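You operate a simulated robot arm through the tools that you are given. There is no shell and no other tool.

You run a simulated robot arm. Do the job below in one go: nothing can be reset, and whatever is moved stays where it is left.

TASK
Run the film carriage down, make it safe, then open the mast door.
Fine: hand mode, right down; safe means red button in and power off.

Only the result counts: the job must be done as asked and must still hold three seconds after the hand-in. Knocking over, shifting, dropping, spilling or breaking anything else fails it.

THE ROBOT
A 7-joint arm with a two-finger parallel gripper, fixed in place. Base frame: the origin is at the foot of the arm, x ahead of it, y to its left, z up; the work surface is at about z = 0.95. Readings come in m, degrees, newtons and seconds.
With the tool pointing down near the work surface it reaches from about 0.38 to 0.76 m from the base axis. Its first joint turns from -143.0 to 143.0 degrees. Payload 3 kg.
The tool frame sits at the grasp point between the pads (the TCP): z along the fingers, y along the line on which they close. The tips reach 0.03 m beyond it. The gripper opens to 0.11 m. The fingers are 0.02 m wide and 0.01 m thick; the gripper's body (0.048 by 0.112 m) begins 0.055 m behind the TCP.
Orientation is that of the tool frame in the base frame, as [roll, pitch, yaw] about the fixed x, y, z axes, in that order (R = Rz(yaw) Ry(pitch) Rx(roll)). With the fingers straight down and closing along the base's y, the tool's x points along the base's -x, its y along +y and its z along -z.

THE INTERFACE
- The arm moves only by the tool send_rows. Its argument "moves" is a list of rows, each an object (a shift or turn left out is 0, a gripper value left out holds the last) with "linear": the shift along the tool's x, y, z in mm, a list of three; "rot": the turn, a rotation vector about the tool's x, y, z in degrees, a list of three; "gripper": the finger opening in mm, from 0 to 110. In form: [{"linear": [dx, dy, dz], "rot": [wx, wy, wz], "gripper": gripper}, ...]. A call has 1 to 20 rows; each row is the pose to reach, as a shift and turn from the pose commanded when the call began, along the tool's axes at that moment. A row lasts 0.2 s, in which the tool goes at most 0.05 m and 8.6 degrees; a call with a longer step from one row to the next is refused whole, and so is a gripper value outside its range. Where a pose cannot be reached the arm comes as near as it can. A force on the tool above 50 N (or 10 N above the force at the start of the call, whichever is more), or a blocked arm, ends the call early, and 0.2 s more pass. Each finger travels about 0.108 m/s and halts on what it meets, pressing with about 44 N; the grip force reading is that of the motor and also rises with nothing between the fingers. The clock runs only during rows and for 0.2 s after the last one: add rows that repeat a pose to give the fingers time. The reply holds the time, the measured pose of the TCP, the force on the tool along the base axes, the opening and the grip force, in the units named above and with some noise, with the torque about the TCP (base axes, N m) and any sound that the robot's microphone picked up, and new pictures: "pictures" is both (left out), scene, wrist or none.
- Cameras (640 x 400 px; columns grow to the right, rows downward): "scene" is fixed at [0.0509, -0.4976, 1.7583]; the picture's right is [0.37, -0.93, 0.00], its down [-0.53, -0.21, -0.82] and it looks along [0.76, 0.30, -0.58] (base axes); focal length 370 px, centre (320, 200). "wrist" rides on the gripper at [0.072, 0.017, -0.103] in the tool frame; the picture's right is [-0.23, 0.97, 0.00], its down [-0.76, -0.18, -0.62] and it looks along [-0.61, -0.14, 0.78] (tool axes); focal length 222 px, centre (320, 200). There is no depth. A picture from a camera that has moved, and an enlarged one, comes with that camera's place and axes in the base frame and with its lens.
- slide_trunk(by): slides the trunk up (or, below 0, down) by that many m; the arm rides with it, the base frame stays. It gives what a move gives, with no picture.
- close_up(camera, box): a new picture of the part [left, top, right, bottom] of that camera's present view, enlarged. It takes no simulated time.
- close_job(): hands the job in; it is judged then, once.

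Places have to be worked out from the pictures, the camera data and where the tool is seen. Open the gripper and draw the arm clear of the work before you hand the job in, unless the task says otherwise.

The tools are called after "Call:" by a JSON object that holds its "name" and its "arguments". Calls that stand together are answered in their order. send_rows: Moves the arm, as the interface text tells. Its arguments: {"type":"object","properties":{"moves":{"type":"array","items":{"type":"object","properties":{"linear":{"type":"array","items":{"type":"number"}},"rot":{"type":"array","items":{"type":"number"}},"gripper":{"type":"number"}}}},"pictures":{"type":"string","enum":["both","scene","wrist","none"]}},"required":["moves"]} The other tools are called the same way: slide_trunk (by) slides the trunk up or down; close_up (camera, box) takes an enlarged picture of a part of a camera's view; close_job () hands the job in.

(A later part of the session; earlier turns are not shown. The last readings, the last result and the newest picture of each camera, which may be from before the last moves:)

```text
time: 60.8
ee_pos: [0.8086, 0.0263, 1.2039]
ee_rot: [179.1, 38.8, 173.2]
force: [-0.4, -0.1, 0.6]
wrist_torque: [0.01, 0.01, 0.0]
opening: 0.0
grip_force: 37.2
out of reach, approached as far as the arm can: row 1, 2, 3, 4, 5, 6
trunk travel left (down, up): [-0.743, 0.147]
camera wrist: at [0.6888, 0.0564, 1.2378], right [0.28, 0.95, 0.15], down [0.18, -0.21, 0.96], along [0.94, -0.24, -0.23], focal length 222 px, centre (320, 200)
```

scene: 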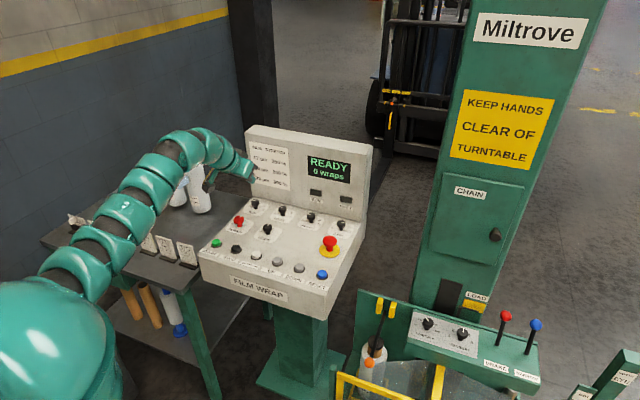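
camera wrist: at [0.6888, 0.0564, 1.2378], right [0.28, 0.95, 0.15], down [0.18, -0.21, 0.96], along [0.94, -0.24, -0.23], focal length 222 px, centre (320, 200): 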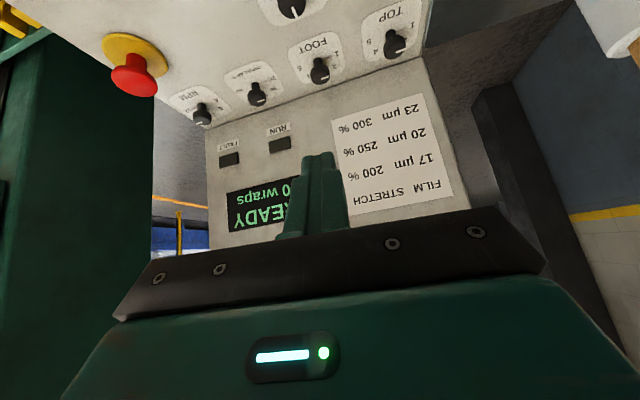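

The wrist centre stays put, so retraction is what's limited with the wrist above the shoulder. For the front buttons a higher shoulder is better (the start posture), so I'll raise the trunk 0.14 m and then try coming down and back.

Call:
{"name": "slide_trunk", "arguments": {"by": 0.14}}

Call:
{"name": "send_rows", "arguments": {"moves": [{"linear": [25, 0, 31]}, {"linear": [50, 0, 62]}, {"linear": [75, 0, 94]}, {"linear": [94, 0, 117]}, {"linear": [94, 0, 117]}]}}

```text
time: 62.5
ee_pos: [0.8087, 0.0266, 1.3432]
ee_rot: [179.0, 38.8, 173.3]
force: [0.7, -0.3, 0.5]
wrist_torque: [0.04, 0.0, -0.01]
opening: 0.0
grip_force: 37.1
trunk travel left (down, up): [-0.883, 0.007]
```

```text
time: 63.7
ee_pos: [0.8151, 0.038, 1.1927]
ee_rot: [179.1, 38.9, 173.4]
force: [0.2, -0.1, -0.3]
wrist_torque: [0.02, -0.02, 0.01]
opening: 0.0
grip_force: 38.0
out of reach, approached as far as the arm can: row 1, 2, 3, 4, 5
trunk travel left (down, up): [-0.883, 0.007]
camera wrist: at [0.6954, 0.0674, 1.2261], right [0.28, 0.95, 0.15], down [0.18, -0.21, 0.96], along [0.94, -0.24, -0.23], focal length 222 px, centre (320, 200)
```

scene: 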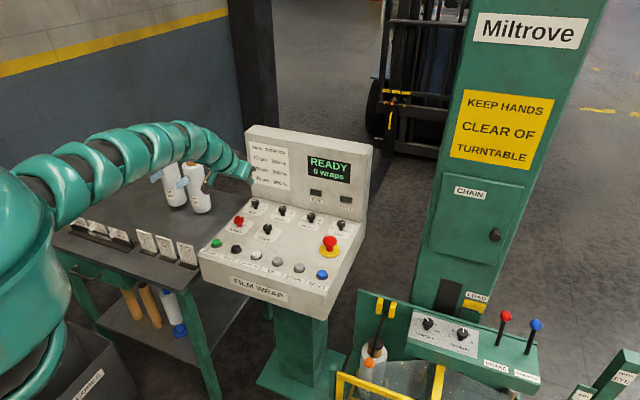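
wrist: 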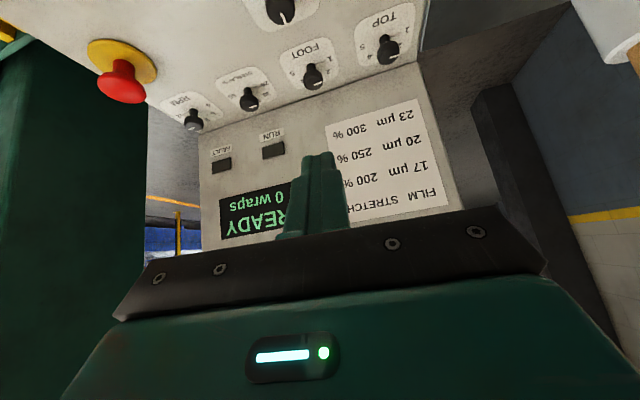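

Still limited while tilted. I'll return the tool to vertical, with the TCP under the present wrist at about x 0.68, z 1.14, as in the start posture but nearer.

Call:
{"name": "send_rows", "arguments": {"moves": [{"linear": [27, -4, -9], "rot": [0, 7.7, 0]}, {"linear": [54, -8, -18], "rot": [0, 15.4, 0]}, {"linear": [81, -12, -27], "rot": [0, 23.1, 0]}, {"linear": [108, -16, -37], "rot": [0, 30.8, 0]}, {"linear": [136, -20, -46], "rot": [0, 38.5, 0]}, {"linear": [136, -20, -46], "rot": [0, 38.5, 0]}]}}

```text
time: 65.1
ee_pos: [0.6771, 0.0294, 1.1426]
ee_rot: [179.3, 0.3, 173.8]
force: [-0.5, 0.1, -0.1]
wrist_torque: [0.01, 0.01, 0.0]
opening: 0.0
grip_force: 37.5
out of reach, approached as far as the arm can: row 2, 3
trunk travel left (down, up): [-0.883, 0.007]
camera wrist: at [0.6068, 0.0541, 1.2452], right [0.33, 0.94, 0.01], down [0.74, -0.27, 0.62], along [0.59, -0.2, -0.78], focal length 222 px, centre (320, 200)
```

scene: 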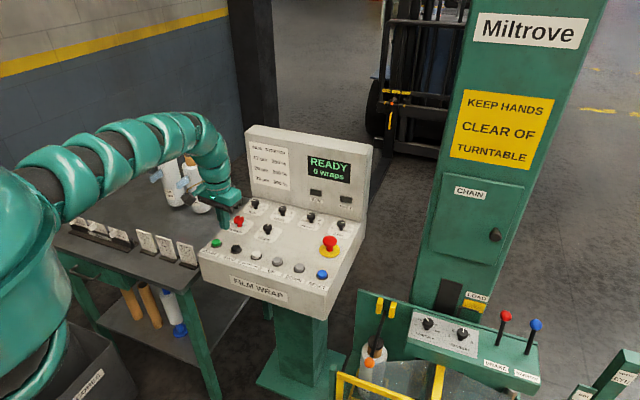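
wrist: 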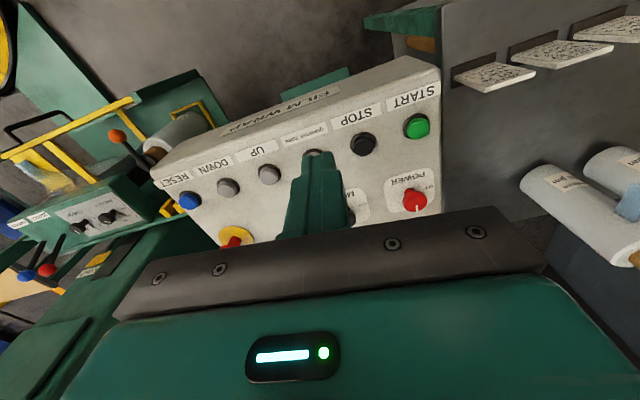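

The arm now moves freely with the high trunk and the tool vertical. I'll move over DOWN at a safe height: TCP to about (0.74, -0.152, 1.05).

Call:
{"name": "send_rows", "arguments": {"moves": [{"linear": [0, -40, 10]}, {"linear": [-15, -80, 25]}, {"linear": [-35, -115, 45]}, {"linear": [-55, -145, 70]}, {"linear": [-77, -174, 93]}, {"linear": [-77, -174, 93]}]}}

Call:
{"name": "close_up", "arguments": {"camera": "scene", "box": [250, 200, 360, 290]}}

```text
time: 66.5
ee_pos: [0.7148, -0.1449, 1.0559]
ee_rot: [179.5, 0.4, 173.7]
force: [-0.1, 0.4, 0.1]
wrist_torque: [0.05, 0.0, 0.01]
opening: 0.0
grip_force: 37.2
out of reach, approached as far as the arm can: row 1, 2, 3, 5, 6
trunk travel left (down, up): [-0.883, 0.007]
camera wrist: at [0.6423, -0.1214, 1.1582], right [0.33, 0.94, 0.01], down [0.73, -0.26, 0.63], along [0.59, -0.2, -0.78], focal length 222 px, centre (320, 200)
```

scene: 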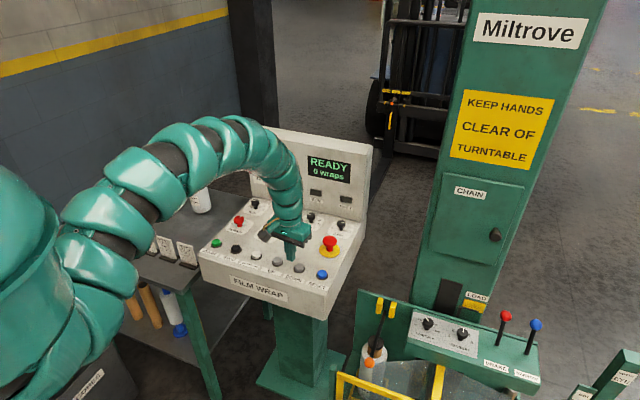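
wrist: 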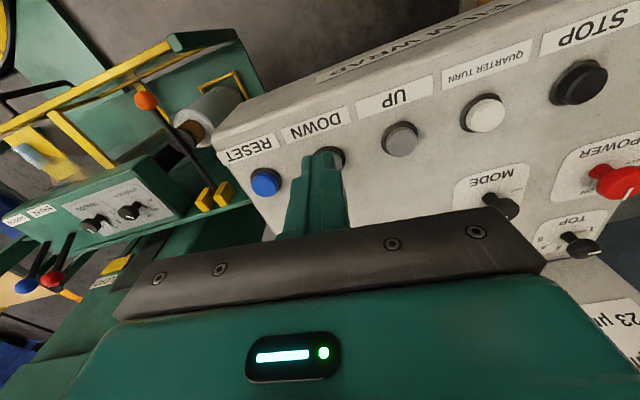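

```text
4.44 times, centred on (305, 245) of scene
camera zoom: at [0.0509, -0.4976, 1.7583], right [0.37, -0.93, 0.0], down [-0.53, -0.21, -0.82], along [0.76, 0.3, -0.58], focal length 1643 px, centre (387, 0)
```

zoom: 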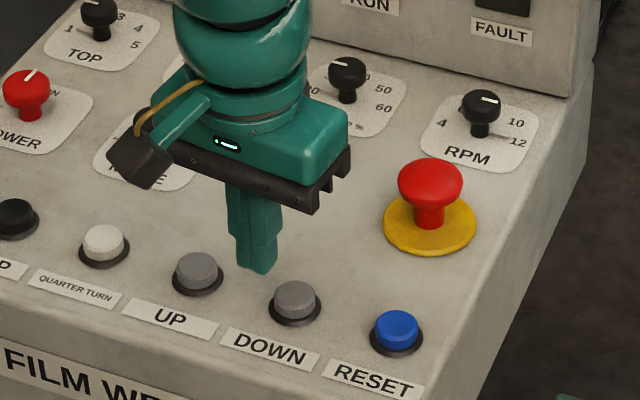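

With the shoulder this high, r = 0.73 is the limit low down, so a middle trunk height is needed. I'll rise 50 mm, lower the trunk 0.08 m, and then move forward with a slight tilt.

Call:
{"name": "send_rows", "arguments": {"moves": [{"linear": [0, 0, -25]}, {"linear": [0, 0, -50]}, {"linear": [0, 0, -50]}], "pictures": "none"}}

Call:
{"name": "slide_trunk", "arguments": {"by": -0.08}}

Call:
{"name": "send_rows", "arguments": {"moves": [{"linear": [-15, 0, 0], "rot": [0, -5, 0]}, {"linear": [-25, -3, 0], "rot": [0, -10, 0]}, {"linear": [-25, -3, 0], "rot": [0, -12, 0]}, {"linear": [-25, -3, 0], "rot": [0, -12, 0]}]}}

```text
time: 67.3
ee_pos: [0.7188, -0.1412, 1.0637]
ee_rot: [179.8, 0.3, 173.6]
force: [0.3, 0.0, 0.9]
wrist_torque: [-0.01, -0.02, 0.01]
opening: 0.0
grip_force: 37.7
out of reach, approached as far as the arm can: row 1, 2, 3
trunk travel left (down, up): [-0.883, 0.007]
```

```text
time: 68.5
ee_pos: [0.7181, -0.1389, 0.9833]
ee_rot: [179.9, 0.3, 173.5]
force: [0.0, 0.4, 0.1]
wrist_torque: [0.0, -0.01, 0.03]
opening: 0.0003
grip_force: 37.1
trunk travel left (down, up): [-0.803, 0.087]
```

```text
time: 69.1
ee_pos: [0.7294, -0.1426, 0.9811]
ee_rot: [179.4, 8.5, 172.6]
force: [-32.7, 5.3, 38.3]
wrist_torque: [-0.06, 1.24, -0.27]
opening: 0.0001
grip_force: 38.1
out of reach, approached as far as the arm can: row 2, 3
trunk travel left (down, up): [-0.803, 0.087]
stopped in row 3: the force on the tool passed its limit at 55 N (the readings are from after the stop); the commanded pose is now the measured one
camera wrist: at [0.6442, -0.1139, 1.0719], right [0.35, 0.94, 0.04], down [0.63, -0.27, 0.73], along [0.69, -0.23, -0.68], focal length 222 px, centre (320, 200)
```

scene: 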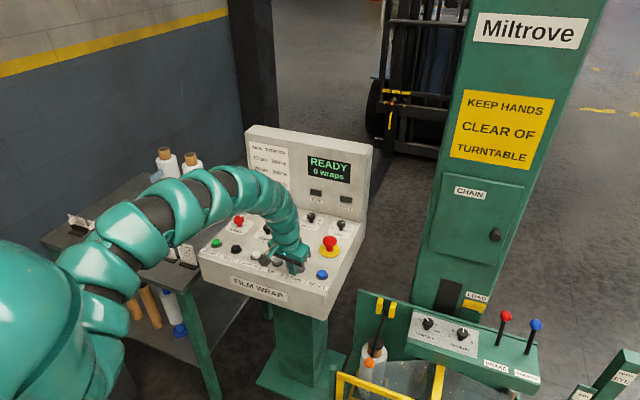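
wrist: 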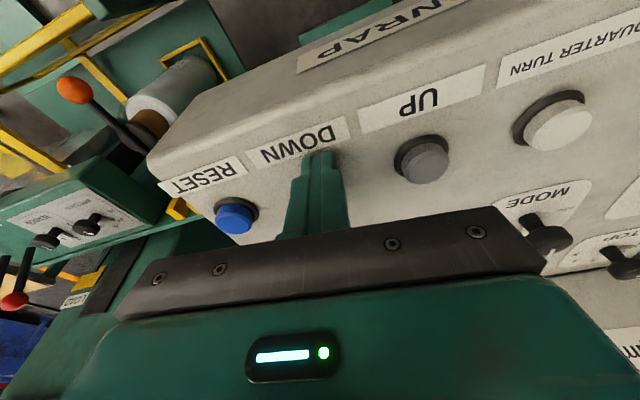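

The rise hadn't taken effect, so the fingertip pushed against the DOWN bezel with 55 N. I'll back off at once and check for damage, and not chain moves blindly again.

Call:
{"name": "send_rows", "arguments": {"moves": [{"linear": [8, 0, -6]}, {"linear": [10, 0, -32]}, {"linear": [10, 0, -32]}]}}

Call:
{"name": "close_up", "arguments": {"camera": "scene", "box": [250, 200, 360, 290]}}

```text
time: 69.9
ee_pos: [0.7383, -0.1321, 0.9864]
ee_rot: [179.7, 8.2, 172.7]
force: [-39.7, 4.5, -14.7]
wrist_torque: [0.31, 1.29, -0.32]
opening: 0.0
grip_force: 37.5
out of reach, approached as far as the arm can: row 1, 2, 3
trunk travel left (down, up): [-0.803, 0.087]
camera wrist: at [0.6533, -0.1048, 1.0779], right [0.35, 0.94, 0.04], down [0.64, -0.26, 0.73], along [0.69, -0.23, -0.69], focal length 222 px, centre (320, 200)
```

scene: 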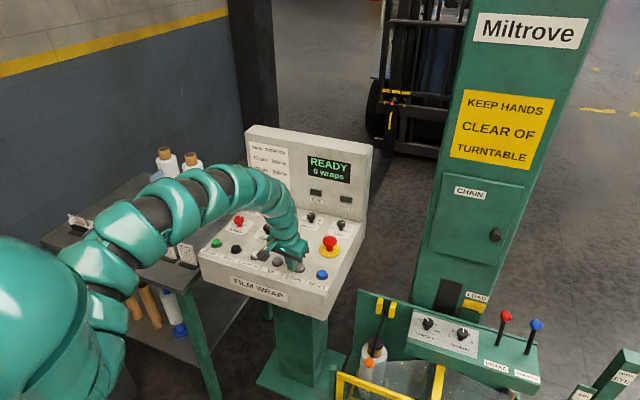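
wrist: 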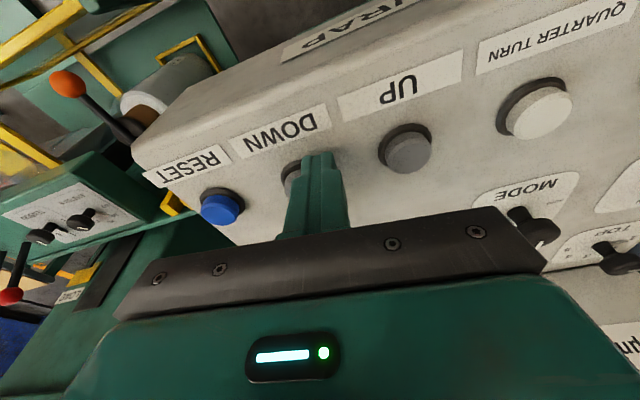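

```text
4.44 times, centred on (305, 245) of scene
camera zoom: at [0.0509, -0.4976, 1.7583], right [0.37, -0.93, 0.0], down [-0.53, -0.21, -0.82], along [0.76, 0.3, -0.58], focal length 1643 px, centre (387, 0)
```

zoom: 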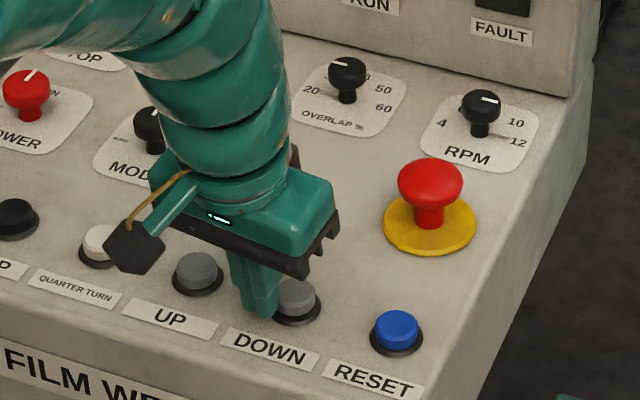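

Retract commands push it the wrong way here, so I'll lift clear with the trunk instead.

Call:
{"name": "slide_trunk", "arguments": {"by": 0.06}}

```text
time: 70.9
ee_pos: [0.7421, -0.1364, 1.0471]
ee_rot: [179.7, 8.5, 172.5]
force: [-0.3, -0.5, 0.1]
wrist_torque: [-0.02, 0.01, 0.01]
opening: 0.0001
grip_force: 37.0
trunk travel left (down, up): [-0.863, 0.027]
```

Clear again, with zero force. The trunk itself makes a clean vertical motion, so I'll line the fingertip up over DOWN here and press using the trunk. First the xy shift of (+10, -12) mm.

Call:
{"name": "send_rows", "arguments": {"moves": [{"linear": [-6, -5, 0.8]}, {"linear": [-11.4, -10.6, 1.7]}, {"linear": [-11.4, -10.6, 1.7]}]}}

Call:
{"name": "close_up", "arguments": {"camera": "scene", "box": [250, 200, 360, 290]}}

```text
time: 71.7
ee_pos: [0.7531, -0.1466, 1.046]
ee_rot: [179.8, 8.4, 172.5]
force: [-1.0, -0.2, -0.6]
wrist_torque: [0.02, 0.03, -0.01]
opening: 0.0
grip_force: 37.7
trunk travel left (down, up): [-0.863, 0.027]
camera wrist: at [0.6675, -0.1189, 1.1373], right [0.35, 0.94, 0.04], down [0.63, -0.27, 0.73], along [0.69, -0.23, -0.69], focal length 222 px, centre (320, 200)
```

scene: 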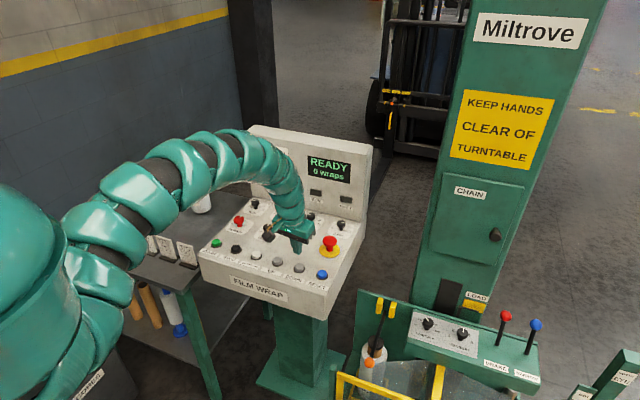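
wrist: 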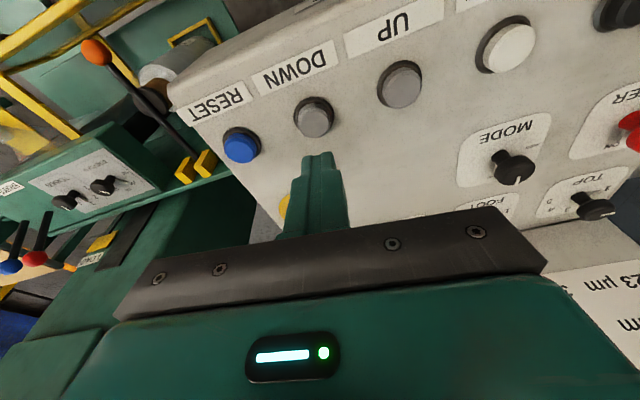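

```text
4.44 times, centred on (305, 245) of scene
camera zoom: at [0.0509, -0.4976, 1.7583], right [0.37, -0.93, 0.0], down [-0.53, -0.21, -0.82], along [0.76, 0.3, -0.58], focal length 1643 px, centre (387, 0)
```

zoom: 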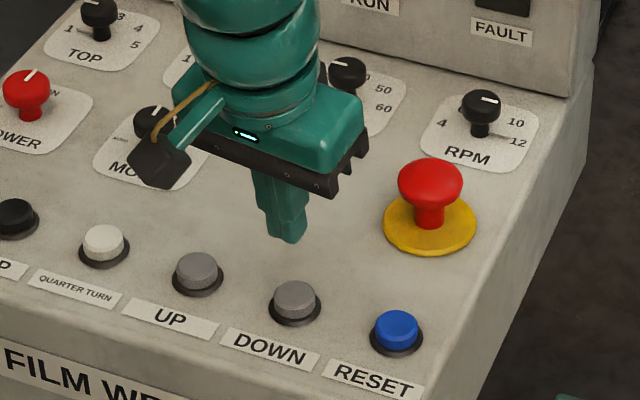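

The fingertip is now over DOWN at about (0.755, -0.147) with no limit flags. I'll lower the trunk 45 mm to just above it.

Call:
{"name": "slide_trunk", "arguments": {"by": -0.045}}

Call:
{"name": "close_up", "arguments": {"camera": "scene", "box": [265, 230, 340, 290]}}

Call:
{"name": "close_up", "arguments": {"camera": "wrist", "box": [200, 60, 440, 230]}}

```text
time: 72.6
ee_pos: [0.7526, -0.1465, 1.0017]
ee_rot: [179.9, 8.4, 172.5]
force: [0.9, 0.9, 0.4]
wrist_torque: [0.02, 0.02, 0.0]
opening: 0.0001
grip_force: 37.5
trunk travel left (down, up): [-0.818, 0.072]
```

```text
6.67 times, centred on (302, 260) of scene
camera zoom: at [0.0509, -0.4976, 1.7583], right [0.37, -0.93, 0.0], down [-0.53, -0.21, -0.82], along [0.76, 0.3, -0.58], focal length 2464 px, centre (437, -200)
```

zoom: 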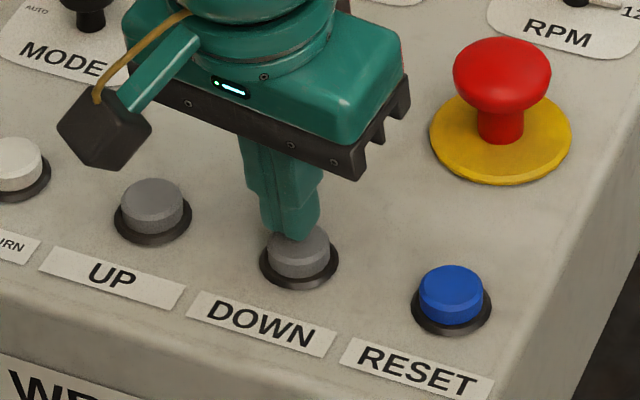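

```text
2.35 times, centred on (320, 145) of wrist
camera zoom: at [0.6675, -0.1187, 1.0925], right [0.35, 0.94, 0.04], down [0.63, -0.26, 0.73], along [0.69, -0.23, -0.69], focal length 523 px, centre (320, 329)
```

zoom: 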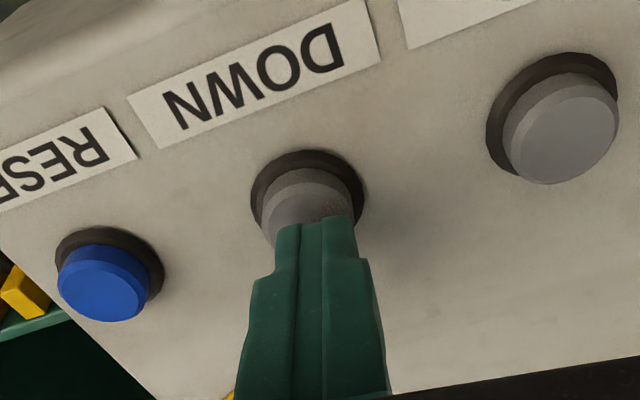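

The fingertip is over the button; I'll lower in small steps and watch the contact force.

Call:
{"name": "slide_trunk", "arguments": {"by": -0.012}}

```text
time: 73.2
ee_pos: [0.7517, -0.1468, 0.99]
ee_rot: [179.9, 8.5, 172.5]
force: [0.0, -0.4, 2.6]
wrist_torque: [-0.05, 0.05, -0.01]
opening: 0.0
grip_force: 37.4
trunk travel left (down, up): [-0.806, 0.084]
heard: click
```

Contact (2.6 N) and a click: DOWN is being pressed. I'll hold for 2 s and watch the carriage.

Call:
{"name": "send_rows", "arguments": {"moves": [{}, {}, {}, {}, {}, {}, {}, {}, {}, {}], "pictures": "scene"}}

Call:
{"name": "close_up", "arguments": {"camera": "scene", "box": [340, 270, 640, 400]}}

Call:
{"name": "close_up", "arguments": {"camera": "scene", "box": [265, 230, 340, 290]}}

```text
time: 75.4
ee_pos: [0.7519, -0.1471, 0.9896]
ee_rot: [179.9, 8.4, 172.5]
force: [1.2, -0.4, 3.2]
wrist_torque: [0.02, 0.0, 0.0]
opening: 0.0
grip_force: 37.8
trunk travel left (down, up): [-0.806, 0.084]
```

scene: 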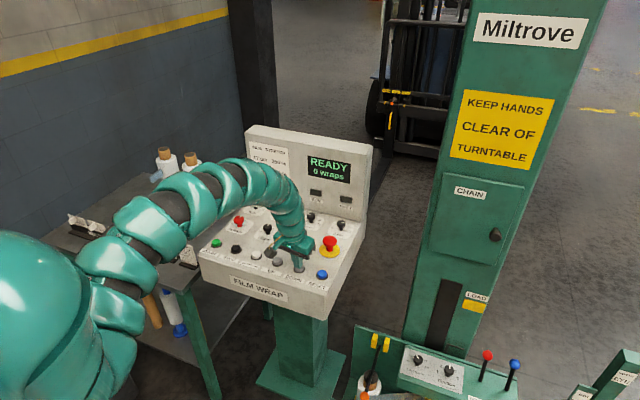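

```text
2.13 times, centred on (490, 335) of scene
camera zoom: at [0.0509, -0.4976, 1.7583], right [0.37, -0.93, 0.0], down [-0.53, -0.21, -0.82], along [0.76, 0.3, -0.58], focal length 789 px, centre (-43, -88)
```

zoom: 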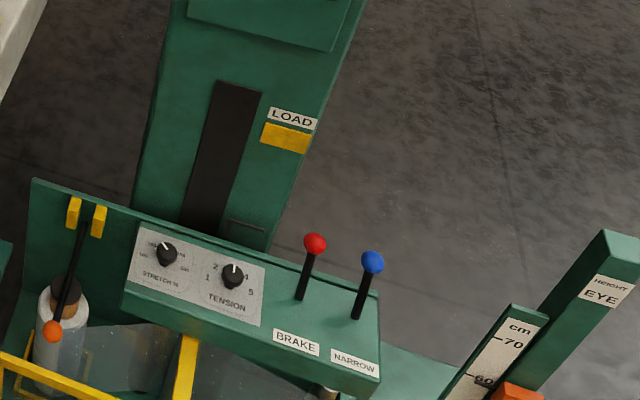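

```text
6.67 times, centred on (302, 260) of scene
camera zoom: at [0.0509, -0.4976, 1.7583], right [0.37, -0.93, 0.0], down [-0.53, -0.21, -0.82], along [0.76, 0.3, -0.58], focal length 2464 px, centre (437, -200)
```

zoom: 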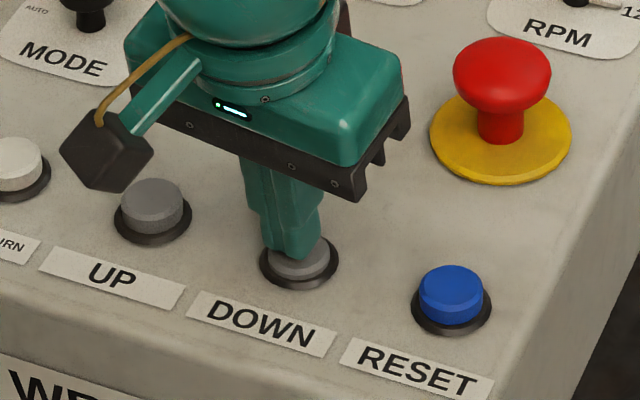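

The carriage is running down past LOAD, so I'll keep holding until it stops at the bottom.

Call:
{"name": "send_rows", "arguments": {"moves": [{}, {}, {}, {}, {}, {}, {}, {}, {}, {}, {}, {}, {}, {}, {}, {}, {}, {}, {}, {}], "pictures": "scene"}}

Call:
{"name": "send_rows", "arguments": {"moves": [{}, {}, {}, {}, {}, {}, {}, {}, {}, {}, {}, {}, {}, {}, {}, {}, {}, {}, {}, {}], "pictures": "scene"}}

```text
time: 79.6
ee_pos: [0.7509, -0.1483, 0.9899]
ee_rot: [179.7, 8.3, 172.5]
force: [0.1, 0.7, 3.3]
wrist_torque: [0.01, 0.01, -0.02]
opening: 0.0002
grip_force: 38.1
trunk travel left (down, up): [-0.806, 0.084]
```

scene: 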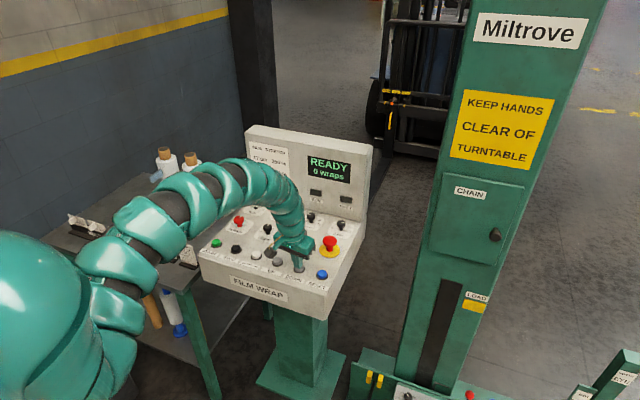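

```text
time: 83.8
ee_pos: [0.7526, -0.1467, 0.99]
ee_rot: [179.9, 8.3, 172.5]
force: [-0.1, -0.1, 4.6]
wrist_torque: [0.01, 0.03, 0.0]
opening: 0.0
grip_force: 37.7
trunk travel left (down, up): [-0.806, 0.084]
```

scene: 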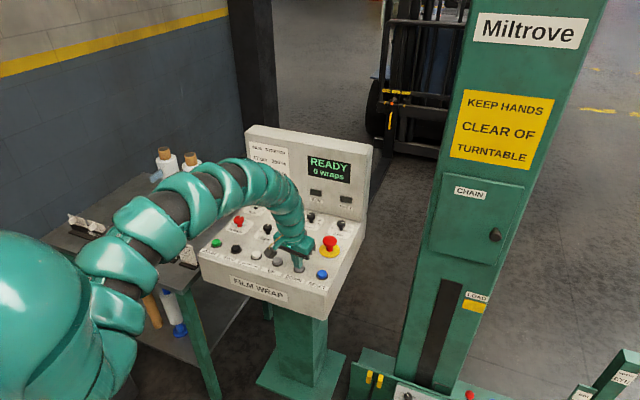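

The carriage has not moved between the last two pictures while DOWN was held, so it is at the bottom. I'll lift off with the trunk and confirm with a close look.

Call:
{"name": "slide_trunk", "arguments": {"by": 0.07}}

Call:
{"name": "close_up", "arguments": {"camera": "scene", "box": [340, 270, 520, 400]}}

Call:
{"name": "close_up", "arguments": {"camera": "scene", "box": [220, 120, 380, 290]}}

```text
time: 84.9
ee_pos: [0.7525, -0.1466, 1.0594]
ee_rot: [179.8, 8.5, 172.5]
force: [0.1, 0.6, -0.2]
wrist_torque: [-0.05, -0.01, 0.0]
opening: 0.0
grip_force: 37.9
trunk travel left (down, up): [-0.876, 0.014]
```

```text
3.08 times, centred on (430, 335) of scene
camera zoom: at [0.0509, -0.4976, 1.7583], right [0.37, -0.93, 0.0], down [-0.53, -0.21, -0.82], along [0.76, 0.3, -0.58], focal length 1137 px, centre (-18, -215)
```

zoom: 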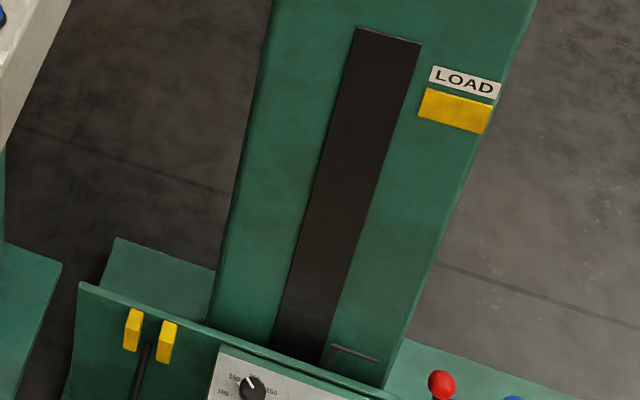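

```text
2.35 times, centred on (300, 205) of scene
camera zoom: at [0.0509, -0.4976, 1.7583], right [0.37, -0.93, 0.0], down [-0.53, -0.21, -0.82], along [0.76, 0.3, -0.58], focal length 870 px, centre (367, 188)
```

zoom: 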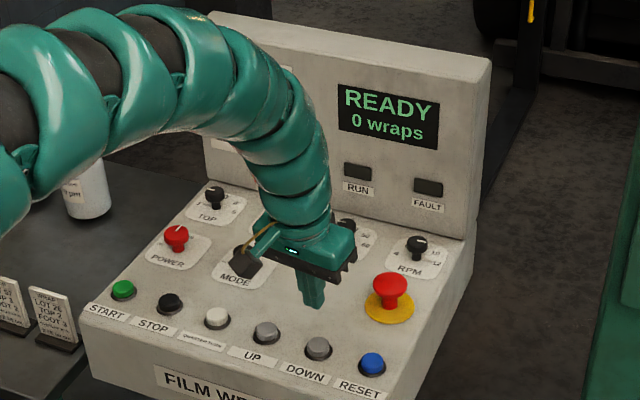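

The carriage sits at the foot of the mast. Next the red button at about (0.865, -0.207, top ≈ 0.99): I'll tilt to 45° and extend above it, then press it with the trunk.

Call:
{"name": "send_rows", "arguments": {"moves": [{"linear": [-20, -9, -4], "rot": [0, -7.3, 0]}, {"linear": [-40, -19, -3], "rot": [0, -14.6, 0]}, {"linear": [-60, -28, 0], "rot": [0, -22, 0]}, {"linear": [-80, -38, 2], "rot": [0, -29.3, 0]}, {"linear": [-100, -47, 4.6], "rot": [0, -36.6, 0]}, {"linear": [-100, -47, 4.6], "rot": [0, -36.6, 0]}]}}

Call:
{"name": "close_up", "arguments": {"camera": "scene", "box": [270, 200, 370, 270]}}

```text
time: 86.3
ee_pos: [0.8454, -0.2088, 1.0704]
ee_rot: [179.6, 45.0, 172.3]
force: [-0.2, 1.2, -0.7]
wrist_torque: [0.02, 0.0, -0.01]
opening: 0.0
grip_force: 37.9
out of reach, approached as far as the arm can: row 1, 2
trunk travel left (down, up): [-0.876, 0.014]
camera wrist: at [0.7234, -0.1752, 1.0907], right [0.29, 0.94, 0.17], down [0.07, -0.19, 0.98], along [0.96, -0.27, -0.12], focal length 222 px, centre (320, 200)
```

scene: 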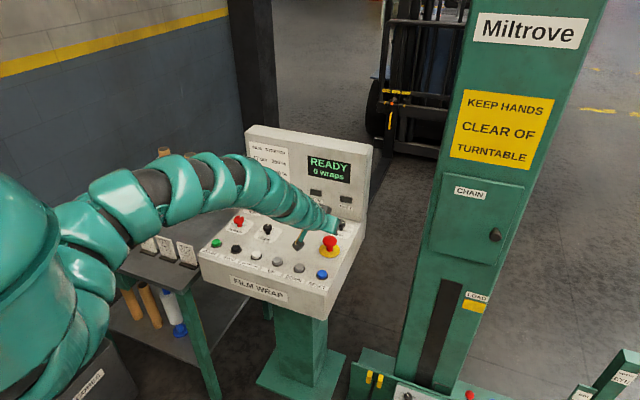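
wrist: 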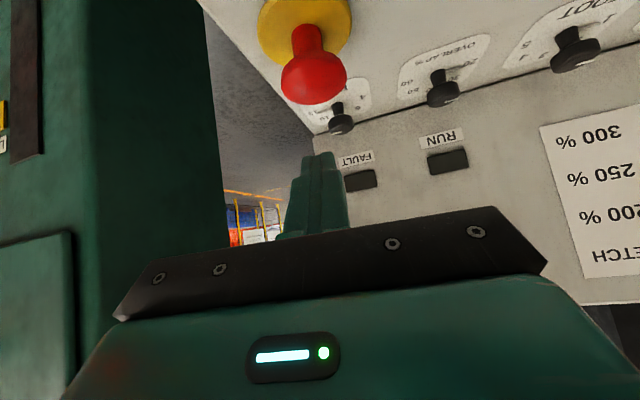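

```text
5.71 times, centred on (320, 235) of scene
camera zoom: at [0.0509, -0.4976, 1.7583], right [0.37, -0.93, 0.0], down [-0.53, -0.21, -0.82], along [0.76, 0.3, -0.58], focal length 2112 px, centre (320, 0)
```

zoom: 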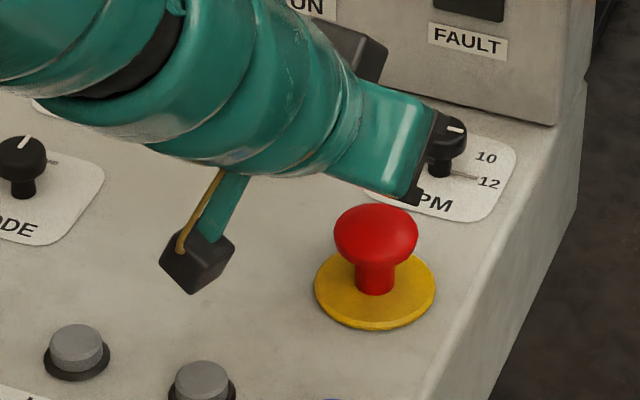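

The fingertip is over the mushroom at (0.866, -0.212), and the button centre is at about (0.867, -0.206). I'll lower the trunk 45 mm to just above it.

Call:
{"name": "slide_trunk", "arguments": {"by": -0.045}}

Call:
{"name": "close_up", "arguments": {"camera": "wrist", "box": [200, 60, 440, 230]}}

Call:
{"name": "close_up", "arguments": {"camera": "scene", "box": [270, 200, 370, 290]}}

```text
time: 87.1
ee_pos: [0.845, -0.2065, 1.0241]
ee_rot: [179.8, 45.0, 172.3]
force: [-0.4, -0.7, 0.8]
wrist_torque: [0.03, 0.02, 0.01]
opening: 0.0
grip_force: 37.6
trunk travel left (down, up): [-0.831, 0.059]
```

```text
2.35 times, centred on (320, 145) of wrist
camera zoom: at [0.7235, -0.175, 1.0458], right [0.29, 0.94, 0.16], down [0.07, -0.19, 0.98], along [0.96, -0.27, -0.12], focal length 523 px, centre (320, 329)
```

zoom: 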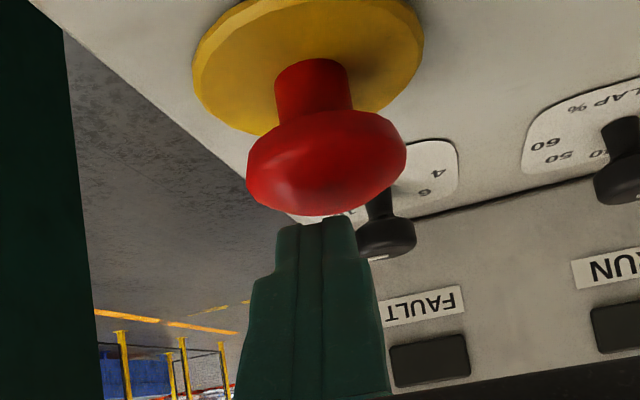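

```text
4.44 times, centred on (320, 245) of scene
camera zoom: at [0.0509, -0.4976, 1.7583], right [0.37, -0.93, 0.0], down [-0.53, -0.21, -0.82], along [0.76, 0.3, -0.58], focal length 1643 px, centre (320, 0)
```

zoom: 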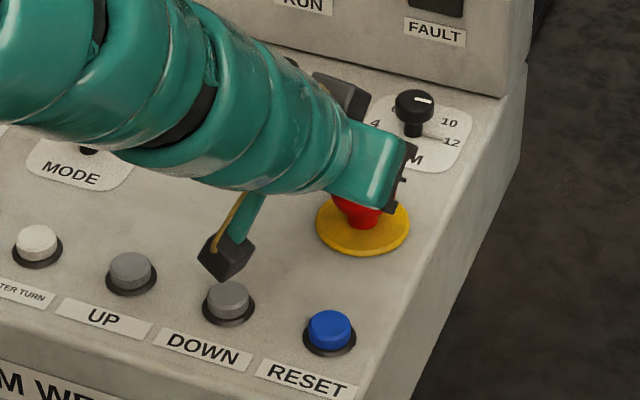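

Centred on the mushroom; pressing with the trunk in steps now.

Call:
{"name": "slide_trunk", "arguments": {"by": -0.012}}

```text
time: 87.7
ee_pos: [0.8451, -0.2081, 1.018]
ee_rot: [179.5, 45.5, 172.2]
force: [6.0, -4.0, 28.6]
wrist_torque: [-0.15, -0.58, -0.1]
opening: 0.0002
grip_force: 37.9
trunk travel left (down, up): [-0.819, 0.071]
```

Contact is at 28.6 N and the button hasn't latched yet; a bit further.

Call:
{"name": "slide_trunk", "arguments": {"by": -0.006}}

Call:
{"name": "close_up", "arguments": {"camera": "scene", "box": [240, 120, 380, 270]}}

```text
time: 88.2
ee_pos: [0.8472, -0.2083, 1.018]
ee_rot: [179.3, 46.2, 172.1]
force: [-9.2, -1.2, 27.4]
wrist_torque: [-0.08, -0.13, -0.11]
opening: 0.0
grip_force: 37.7
trunk travel left (down, up): [-0.814, 0.076]
stopped: the force on the tool passed its limit at 54 N (the readings are from after the stop); the commanded pose is now the measured one
```

```text
2.67 times, centred on (310, 195) of scene
camera zoom: at [0.0509, -0.4976, 1.7583], right [0.37, -0.93, 0.0], down [-0.53, -0.21, -0.82], along [0.76, 0.3, -0.58], focal length 986 px, centre (347, 213)
```

zoom: 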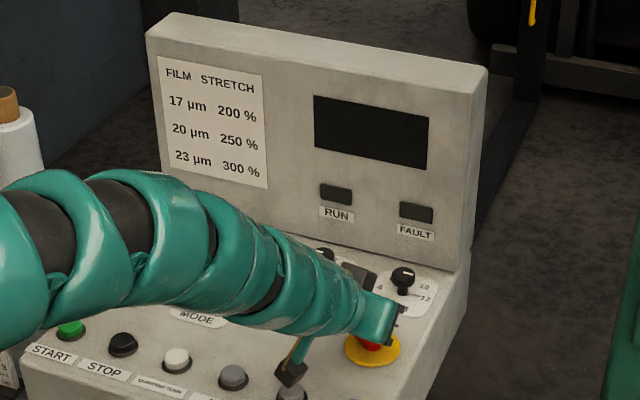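

The display has gone dark, so the red button seems to have gone in. I'll lift off and look at the button and at the POWER knob.

Call:
{"name": "slide_trunk", "arguments": {"by": 0.06}}

Call:
{"name": "close_up", "arguments": {"camera": "wrist", "box": [160, 0, 480, 230]}}

Call:
{"name": "close_up", "arguments": {"camera": "scene", "box": [200, 120, 380, 290]}}

```text
time: 89.2
ee_pos: [0.8487, -0.2084, 1.072]
ee_rot: [179.5, 45.7, 172.2]
force: [-0.1, -0.3, 1.0]
wrist_torque: [0.02, 0.0, -0.02]
opening: 0.0
grip_force: 37.5
trunk travel left (down, up): [-0.874, 0.016]
```

```text
1.74 times, centred on (320, 115) of wrist
camera zoom: at [0.7264, -0.1751, 1.0925], right [0.28, 0.94, 0.17], down [0.06, -0.19, 0.98], along [0.96, -0.27, -0.11], focal length 386 px, centre (320, 348)
```

zoom: 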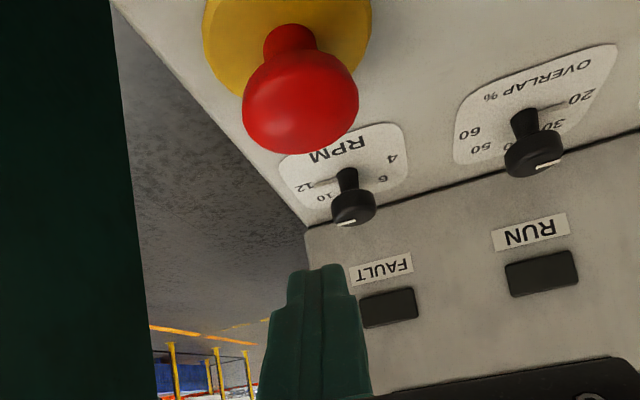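

```text
2.35 times, centred on (290, 205) of scene
camera zoom: at [0.0509, -0.4976, 1.7583], right [0.37, -0.93, 0.0], down [-0.53, -0.21, -0.82], along [0.76, 0.3, -0.58], focal length 870 px, centre (391, 188)
```

zoom: 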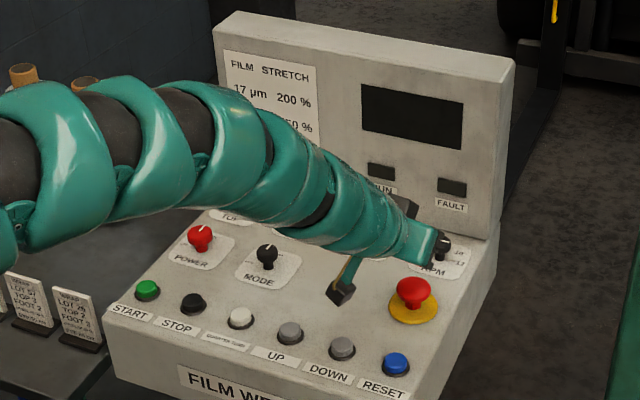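

The mushroom now sits lower against its yellow ring, so the red button is in. POWER comes next: I'll swing across at z ≈ 1.10 to above the POWER knob at (0.864, 0.1235) with azimuth about 20°, and open the fingers.

Call:
{"name": "send_rows", "arguments": {"moves": [{"linear": [-10, 20, -25], "rot": [-2, 0, -2]}, {"linear": [-8, 62, -27], "rot": [-4.5, 0, -4.5]}, {"linear": [-6, 106, -30], "rot": [-7, 0, -7]}, {"linear": [-4, 150, -33], "rot": [-9.5, 0, -9.5]}, {"linear": [-3, 195, -36], "rot": [-12, 0, -12]}, {"linear": [-2, 240, -38], "rot": [-14.5, 0, -14.5]}, {"linear": [-1, 285, -40], "rot": [-17, 0, -17]}, {"linear": [0, 331, -43], "rot": [-19.9, 0, -19.7]}, {"linear": [0, 331, -43], "rot": [-19.9, 0, -19.7], "gripper": 66}, {"linear": [0, 331, -43], "rot": [-19.9, 0, -19.7]}]}}

Call:
{"name": "close_up", "arguments": {"camera": "scene", "box": [270, 190, 370, 270]}}

```text
time: 91.4
ee_pos: [0.8606, 0.1238, 1.1057]
ee_rot: [179.8, 45.8, -159.5]
force: [0.6, -0.2, 0.2]
wrist_torque: [0.02, -0.01, 0.0]
opening: 0.0659
grip_force: 0.0
out of reach, approached as far as the arm can: row 1, 2
trunk travel left (down, up): [-0.874, 0.016]
camera wrist: at [0.7373, 0.0961, 1.1249], right [-0.19, 0.97, 0.17], down [0.14, -0.14, 0.98], along [0.97, 0.21, -0.11], focal length 222 px, centre (320, 200)
```

scene: 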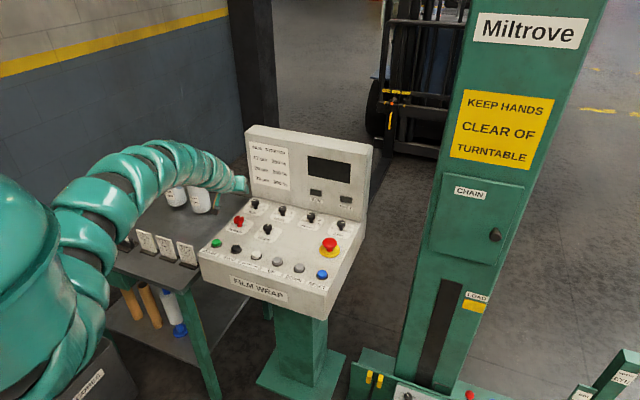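
wrist: 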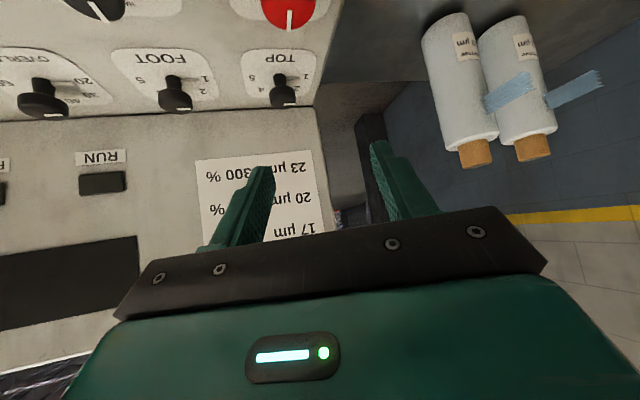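

```text
5.00 times, centred on (320, 230) of scene
camera zoom: at [0.0509, -0.4976, 1.7583], right [0.37, -0.93, 0.0], down [-0.53, -0.21, -0.82], along [0.76, 0.3, -0.58], focal length 1848 px, centre (320, 50)
```

zoom: 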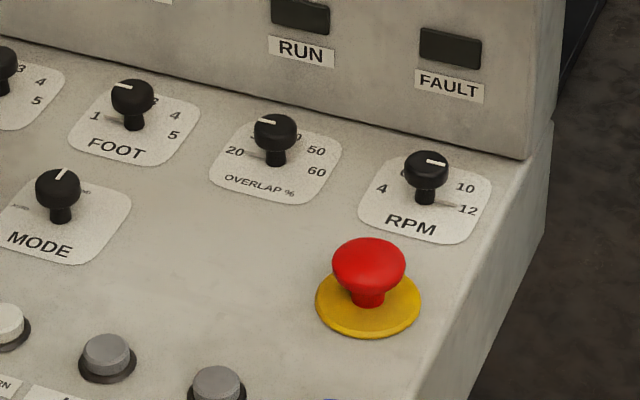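

The red button is visibly in. The hand stands above POWER, so I'll lower the trunk 0.10 m and check the straddle.

Call:
{"name": "slide_trunk", "arguments": {"by": -0.1}}

Call:
{"name": "close_up", "arguments": {"camera": "wrist", "box": [160, 40, 480, 240]}}

Call:
{"name": "close_up", "arguments": {"camera": "scene", "box": [190, 180, 300, 280]}}

```text
time: 92.7
ee_pos: [0.8607, 0.123, 1.0062]
ee_rot: [179.8, 45.9, -159.7]
force: [0.4, -0.3, -0.9]
wrist_torque: [0.0, 0.0, -0.02]
opening: 0.0661
grip_force: 0.1
trunk travel left (down, up): [-0.774, 0.116]
```

```text
2.00 times, centred on (320, 140) of wrist
camera zoom: at [0.7374, 0.0956, 1.0252], right [-0.19, 0.97, 0.17], down [0.14, -0.14, 0.98], along [0.97, 0.21, -0.11], focal length 444 px, centre (320, 320)
```

zoom: 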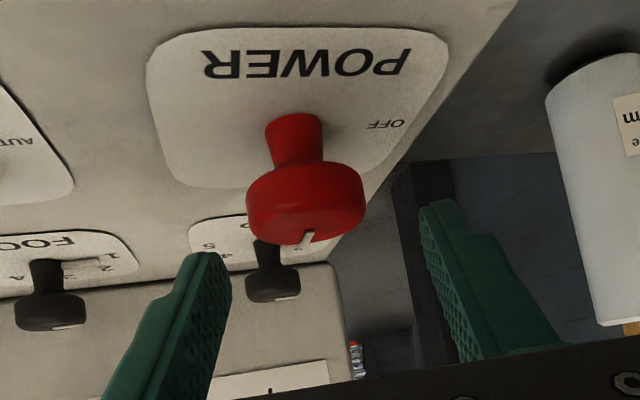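

```text
4.00 times, centred on (245, 230) of scene
camera zoom: at [0.0509, -0.4976, 1.7583], right [0.37, -0.93, 0.0], down [-0.53, -0.21, -0.82], along [0.76, 0.3, -0.58], focal length 1479 px, centre (620, 80)
```

zoom: 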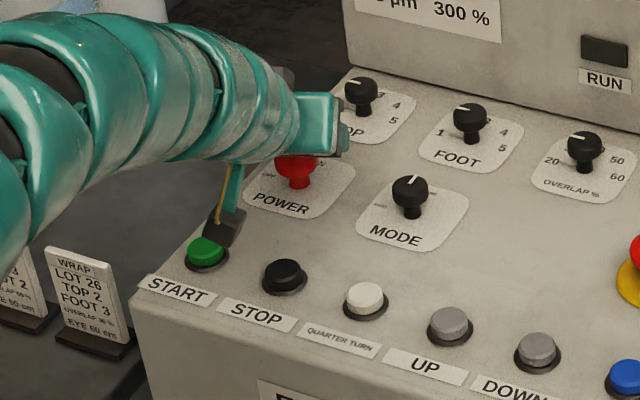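

Well centred. Lowering another 22 mm brings the pads level with the cap.

Call:
{"name": "slide_trunk", "arguments": {"by": -0.022}}

Call:
{"name": "send_rows", "arguments": {"moves": [{"gripper": 24}, {"gripper": 24}, {"gripper": 24}]}}

Call:
{"name": "close_up", "arguments": {"camera": "wrist", "box": [200, 80, 440, 240]}}

```text
time: 93.4
ee_pos: [0.8609, 0.1238, 0.9845]
ee_rot: [179.8, 45.8, -159.6]
force: [-0.3, 0.0, 0.2]
wrist_torque: [0.02, -0.02, -0.01]
opening: 0.0659
grip_force: 0.0
trunk travel left (down, up): [-0.752, 0.138]
```

```text
time: 94.2
ee_pos: [0.8604, 0.1233, 0.9827]
ee_rot: [179.7, 45.8, -159.6]
force: [0.3, 0.4, -0.2]
wrist_torque: [0.0, 0.06, 0.04]
opening: 0.0354
grip_force: 44.5
trunk travel left (down, up): [-0.752, 0.138]
camera wrist: at [0.7375, 0.0955, 1.003], right [-0.19, 0.97, 0.17], down [0.14, -0.14, 0.98], along [0.97, 0.21, -0.11], focal length 222 px, centre (320, 200)
```

scene: 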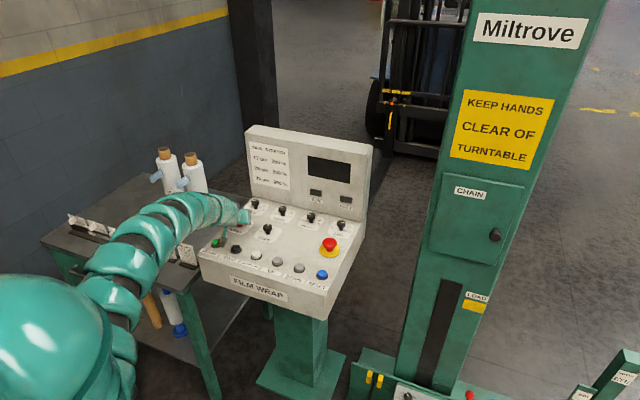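
wrist: 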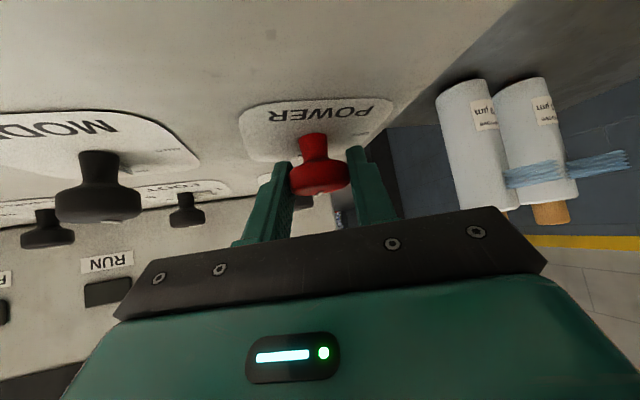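

```text
2.50 times, centred on (320, 160) of wrist
camera zoom: at [0.7375, 0.0955, 1.003], right [-0.19, 0.97, 0.17], down [0.14, -0.14, 0.98], along [0.97, 0.21, -0.11], focal length 555 px, centre (320, 300)
```

zoom: 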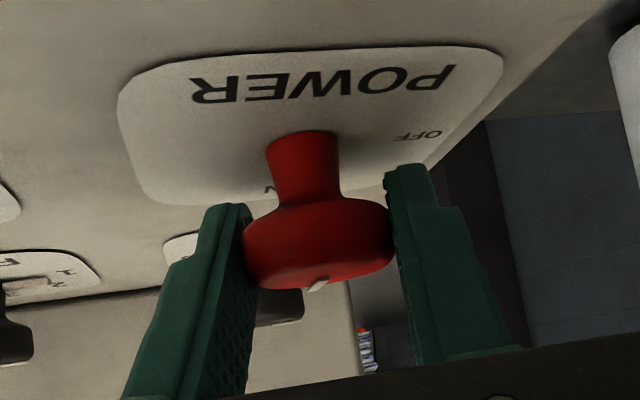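

Gripped at 35 mm, the same as before. I'll turn counter-clockwise slowly, with the small correction for the axis being 3.5 mm ahead of the TCP.

Call:
{"name": "send_rows", "arguments": {"moves": [{"linear": [0, -0.2, 0], "rot": [-2.87, 0, -2.79]}, {"linear": [0, -0.5, 0], "rot": [-5.74, 0, -5.58]}, {"linear": [0, -0.7, 0], "rot": [-8.61, 0, -8.37]}, {"linear": [-0.1, -1, 0.1], "rot": [-11.48, 0, -11.16]}, {"linear": [-0.2, -1.2, 0.2], "rot": [-14.35, 0, -13.95]}, {"linear": [-0.2, -1.4, 0.2], "rot": [-17.22, 0, -16.74]}, {"linear": [-0.3, -1.6, 0.3], "rot": [-20.09, 0, -19.53]}, {"linear": [-0.4, -1.9, 0.4], "rot": [-22.96, 0, -22.32]}, {"linear": [-0.5, -2.1, 0.5], "rot": [-25.83, 0, -25.11]}, {"linear": [-0.6, -2.2, 0.6], "rot": [-28.7, 0, -27.9]}]}}

Call:
{"name": "close_up", "arguments": {"camera": "wrist", "box": [200, 80, 440, 240]}}

```text
time: 96.4
ee_pos: [0.8584, 0.1119, 0.9824]
ee_rot: [-179.8, 46.2, -119.3]
force: [39.2, 20.1, 9.1]
wrist_torque: [0.27, -0.53, -0.37]
opening: 0.0355
grip_force: 45.7
out of reach, approached as far as the arm can: row 10
trunk travel left (down, up): [-0.752, 0.138]
camera wrist: at [0.7812, 0.0122, 1.0006], right [-0.77, 0.61, 0.16], down [0.19, -0.02, 0.98], along [0.61, 0.79, -0.1], focal length 222 px, centre (320, 200)
```

scene: 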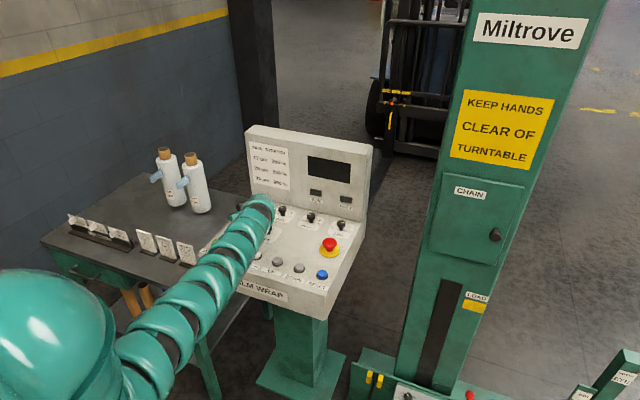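
wrist: 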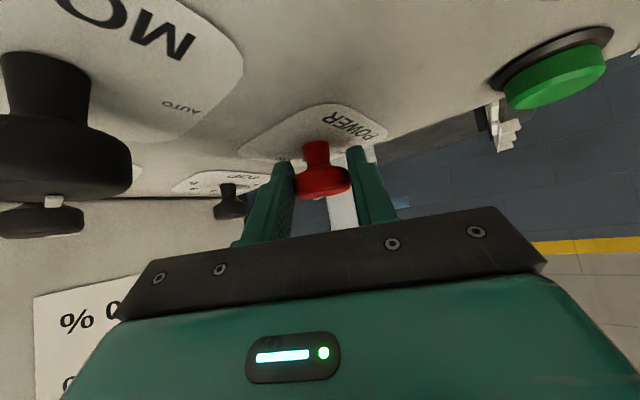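

```text
2.50 times, centred on (320, 160) of wrist
camera zoom: at [0.7812, 0.0122, 1.0006], right [-0.77, 0.61, 0.16], down [0.19, -0.02, 0.98], along [0.61, 0.79, -0.1], focal length 555 px, centre (320, 300)
```

zoom: 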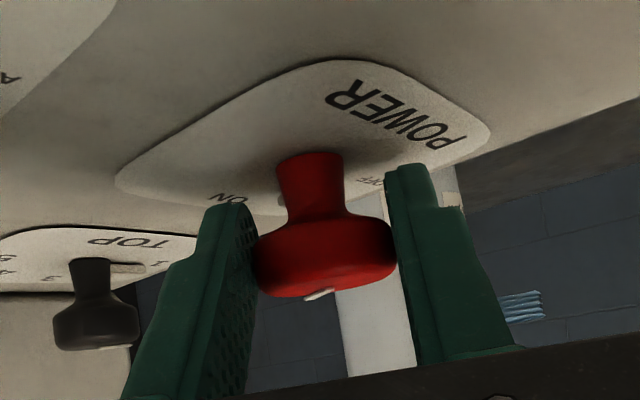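

It turned 40°, with a side load at the end of reach. I'll open, swing back to azimuth 20°, and check the position before regripping.

Call:
{"name": "send_rows", "arguments": {"moves": [{"gripper": 68}, {"gripper": 68}, {"rot": [5.74, 0, 5.58]}, {"rot": [11.5, 0, 11.2]}, {"rot": [17.2, 0, 16.7]}, {"rot": [23, 0, 22.3]}, {"rot": [28.7, 0, 27.9]}, {"rot": [28.7, 0, 27.9]}], "pictures": "none"}}

Call:
{"name": "close_up", "arguments": {"camera": "wrist", "box": [160, 60, 480, 240]}}

```text
time: 98.2
ee_pos: [0.8528, 0.108, 0.9798]
ee_rot: [179.8, 45.7, -159.6]
force: [0.1, 0.5, -0.3]
wrist_torque: [-0.03, 0.0, 0.0]
opening: 0.0682
grip_force: 0.1
trunk travel left (down, up): [-0.752, 0.138]
```

```text
2.00 times, centred on (320, 150) of wrist
camera zoom: at [0.7293, 0.0807, 0.9989], right [-0.19, 0.97, 0.17], down [0.14, -0.14, 0.98], along [0.97, 0.21, -0.11], focal length 444 px, centre (320, 300)
```

zoom: 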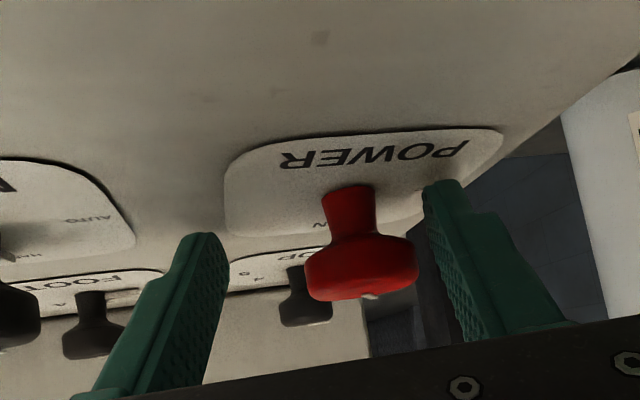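

The hand sits 15 mm off in y, so I'll shift back to the cap axis, then close.

Call:
{"name": "send_rows", "arguments": {"moves": [{"linear": [-5, 6, 3]}, {"linear": [-11, 11.3, 7]}, {"linear": [-11, 11.3, 7]}, {"linear": [-11, 11.3, 7], "gripper": 24}, {"linear": [-11, 11.3, 7]}, {"linear": [-11, 11.3, 7]}], "pictures": "none"}}

Call:
{"name": "close_up", "arguments": {"camera": "wrist", "box": [160, 60, 480, 240]}}

```text
time: 99.6
ee_pos: [0.8602, 0.1231, 0.9827]
ee_rot: [179.8, 45.7, -159.6]
force: [2.9, -4.7, 1.6]
wrist_torque: [-0.17, -0.16, -0.02]
opening: 0.035
grip_force: 45.2
trunk travel left (down, up): [-0.752, 0.138]
```

```text
2.00 times, centred on (320, 150) of wrist
camera zoom: at [0.7372, 0.0956, 1.0024], right [-0.19, 0.97, 0.17], down [0.14, -0.14, 0.98], along [0.97, 0.21, -0.11], focal length 444 px, centre (320, 300)
```

zoom: 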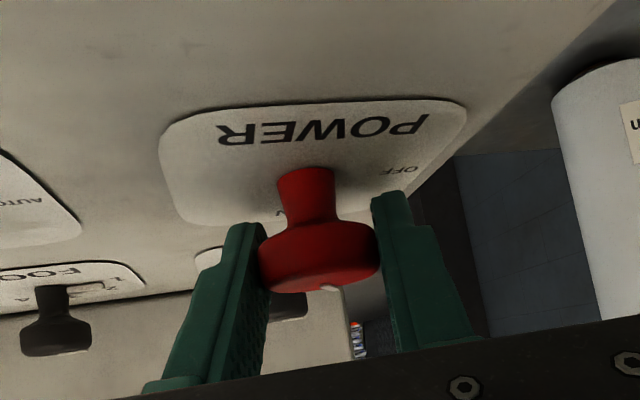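

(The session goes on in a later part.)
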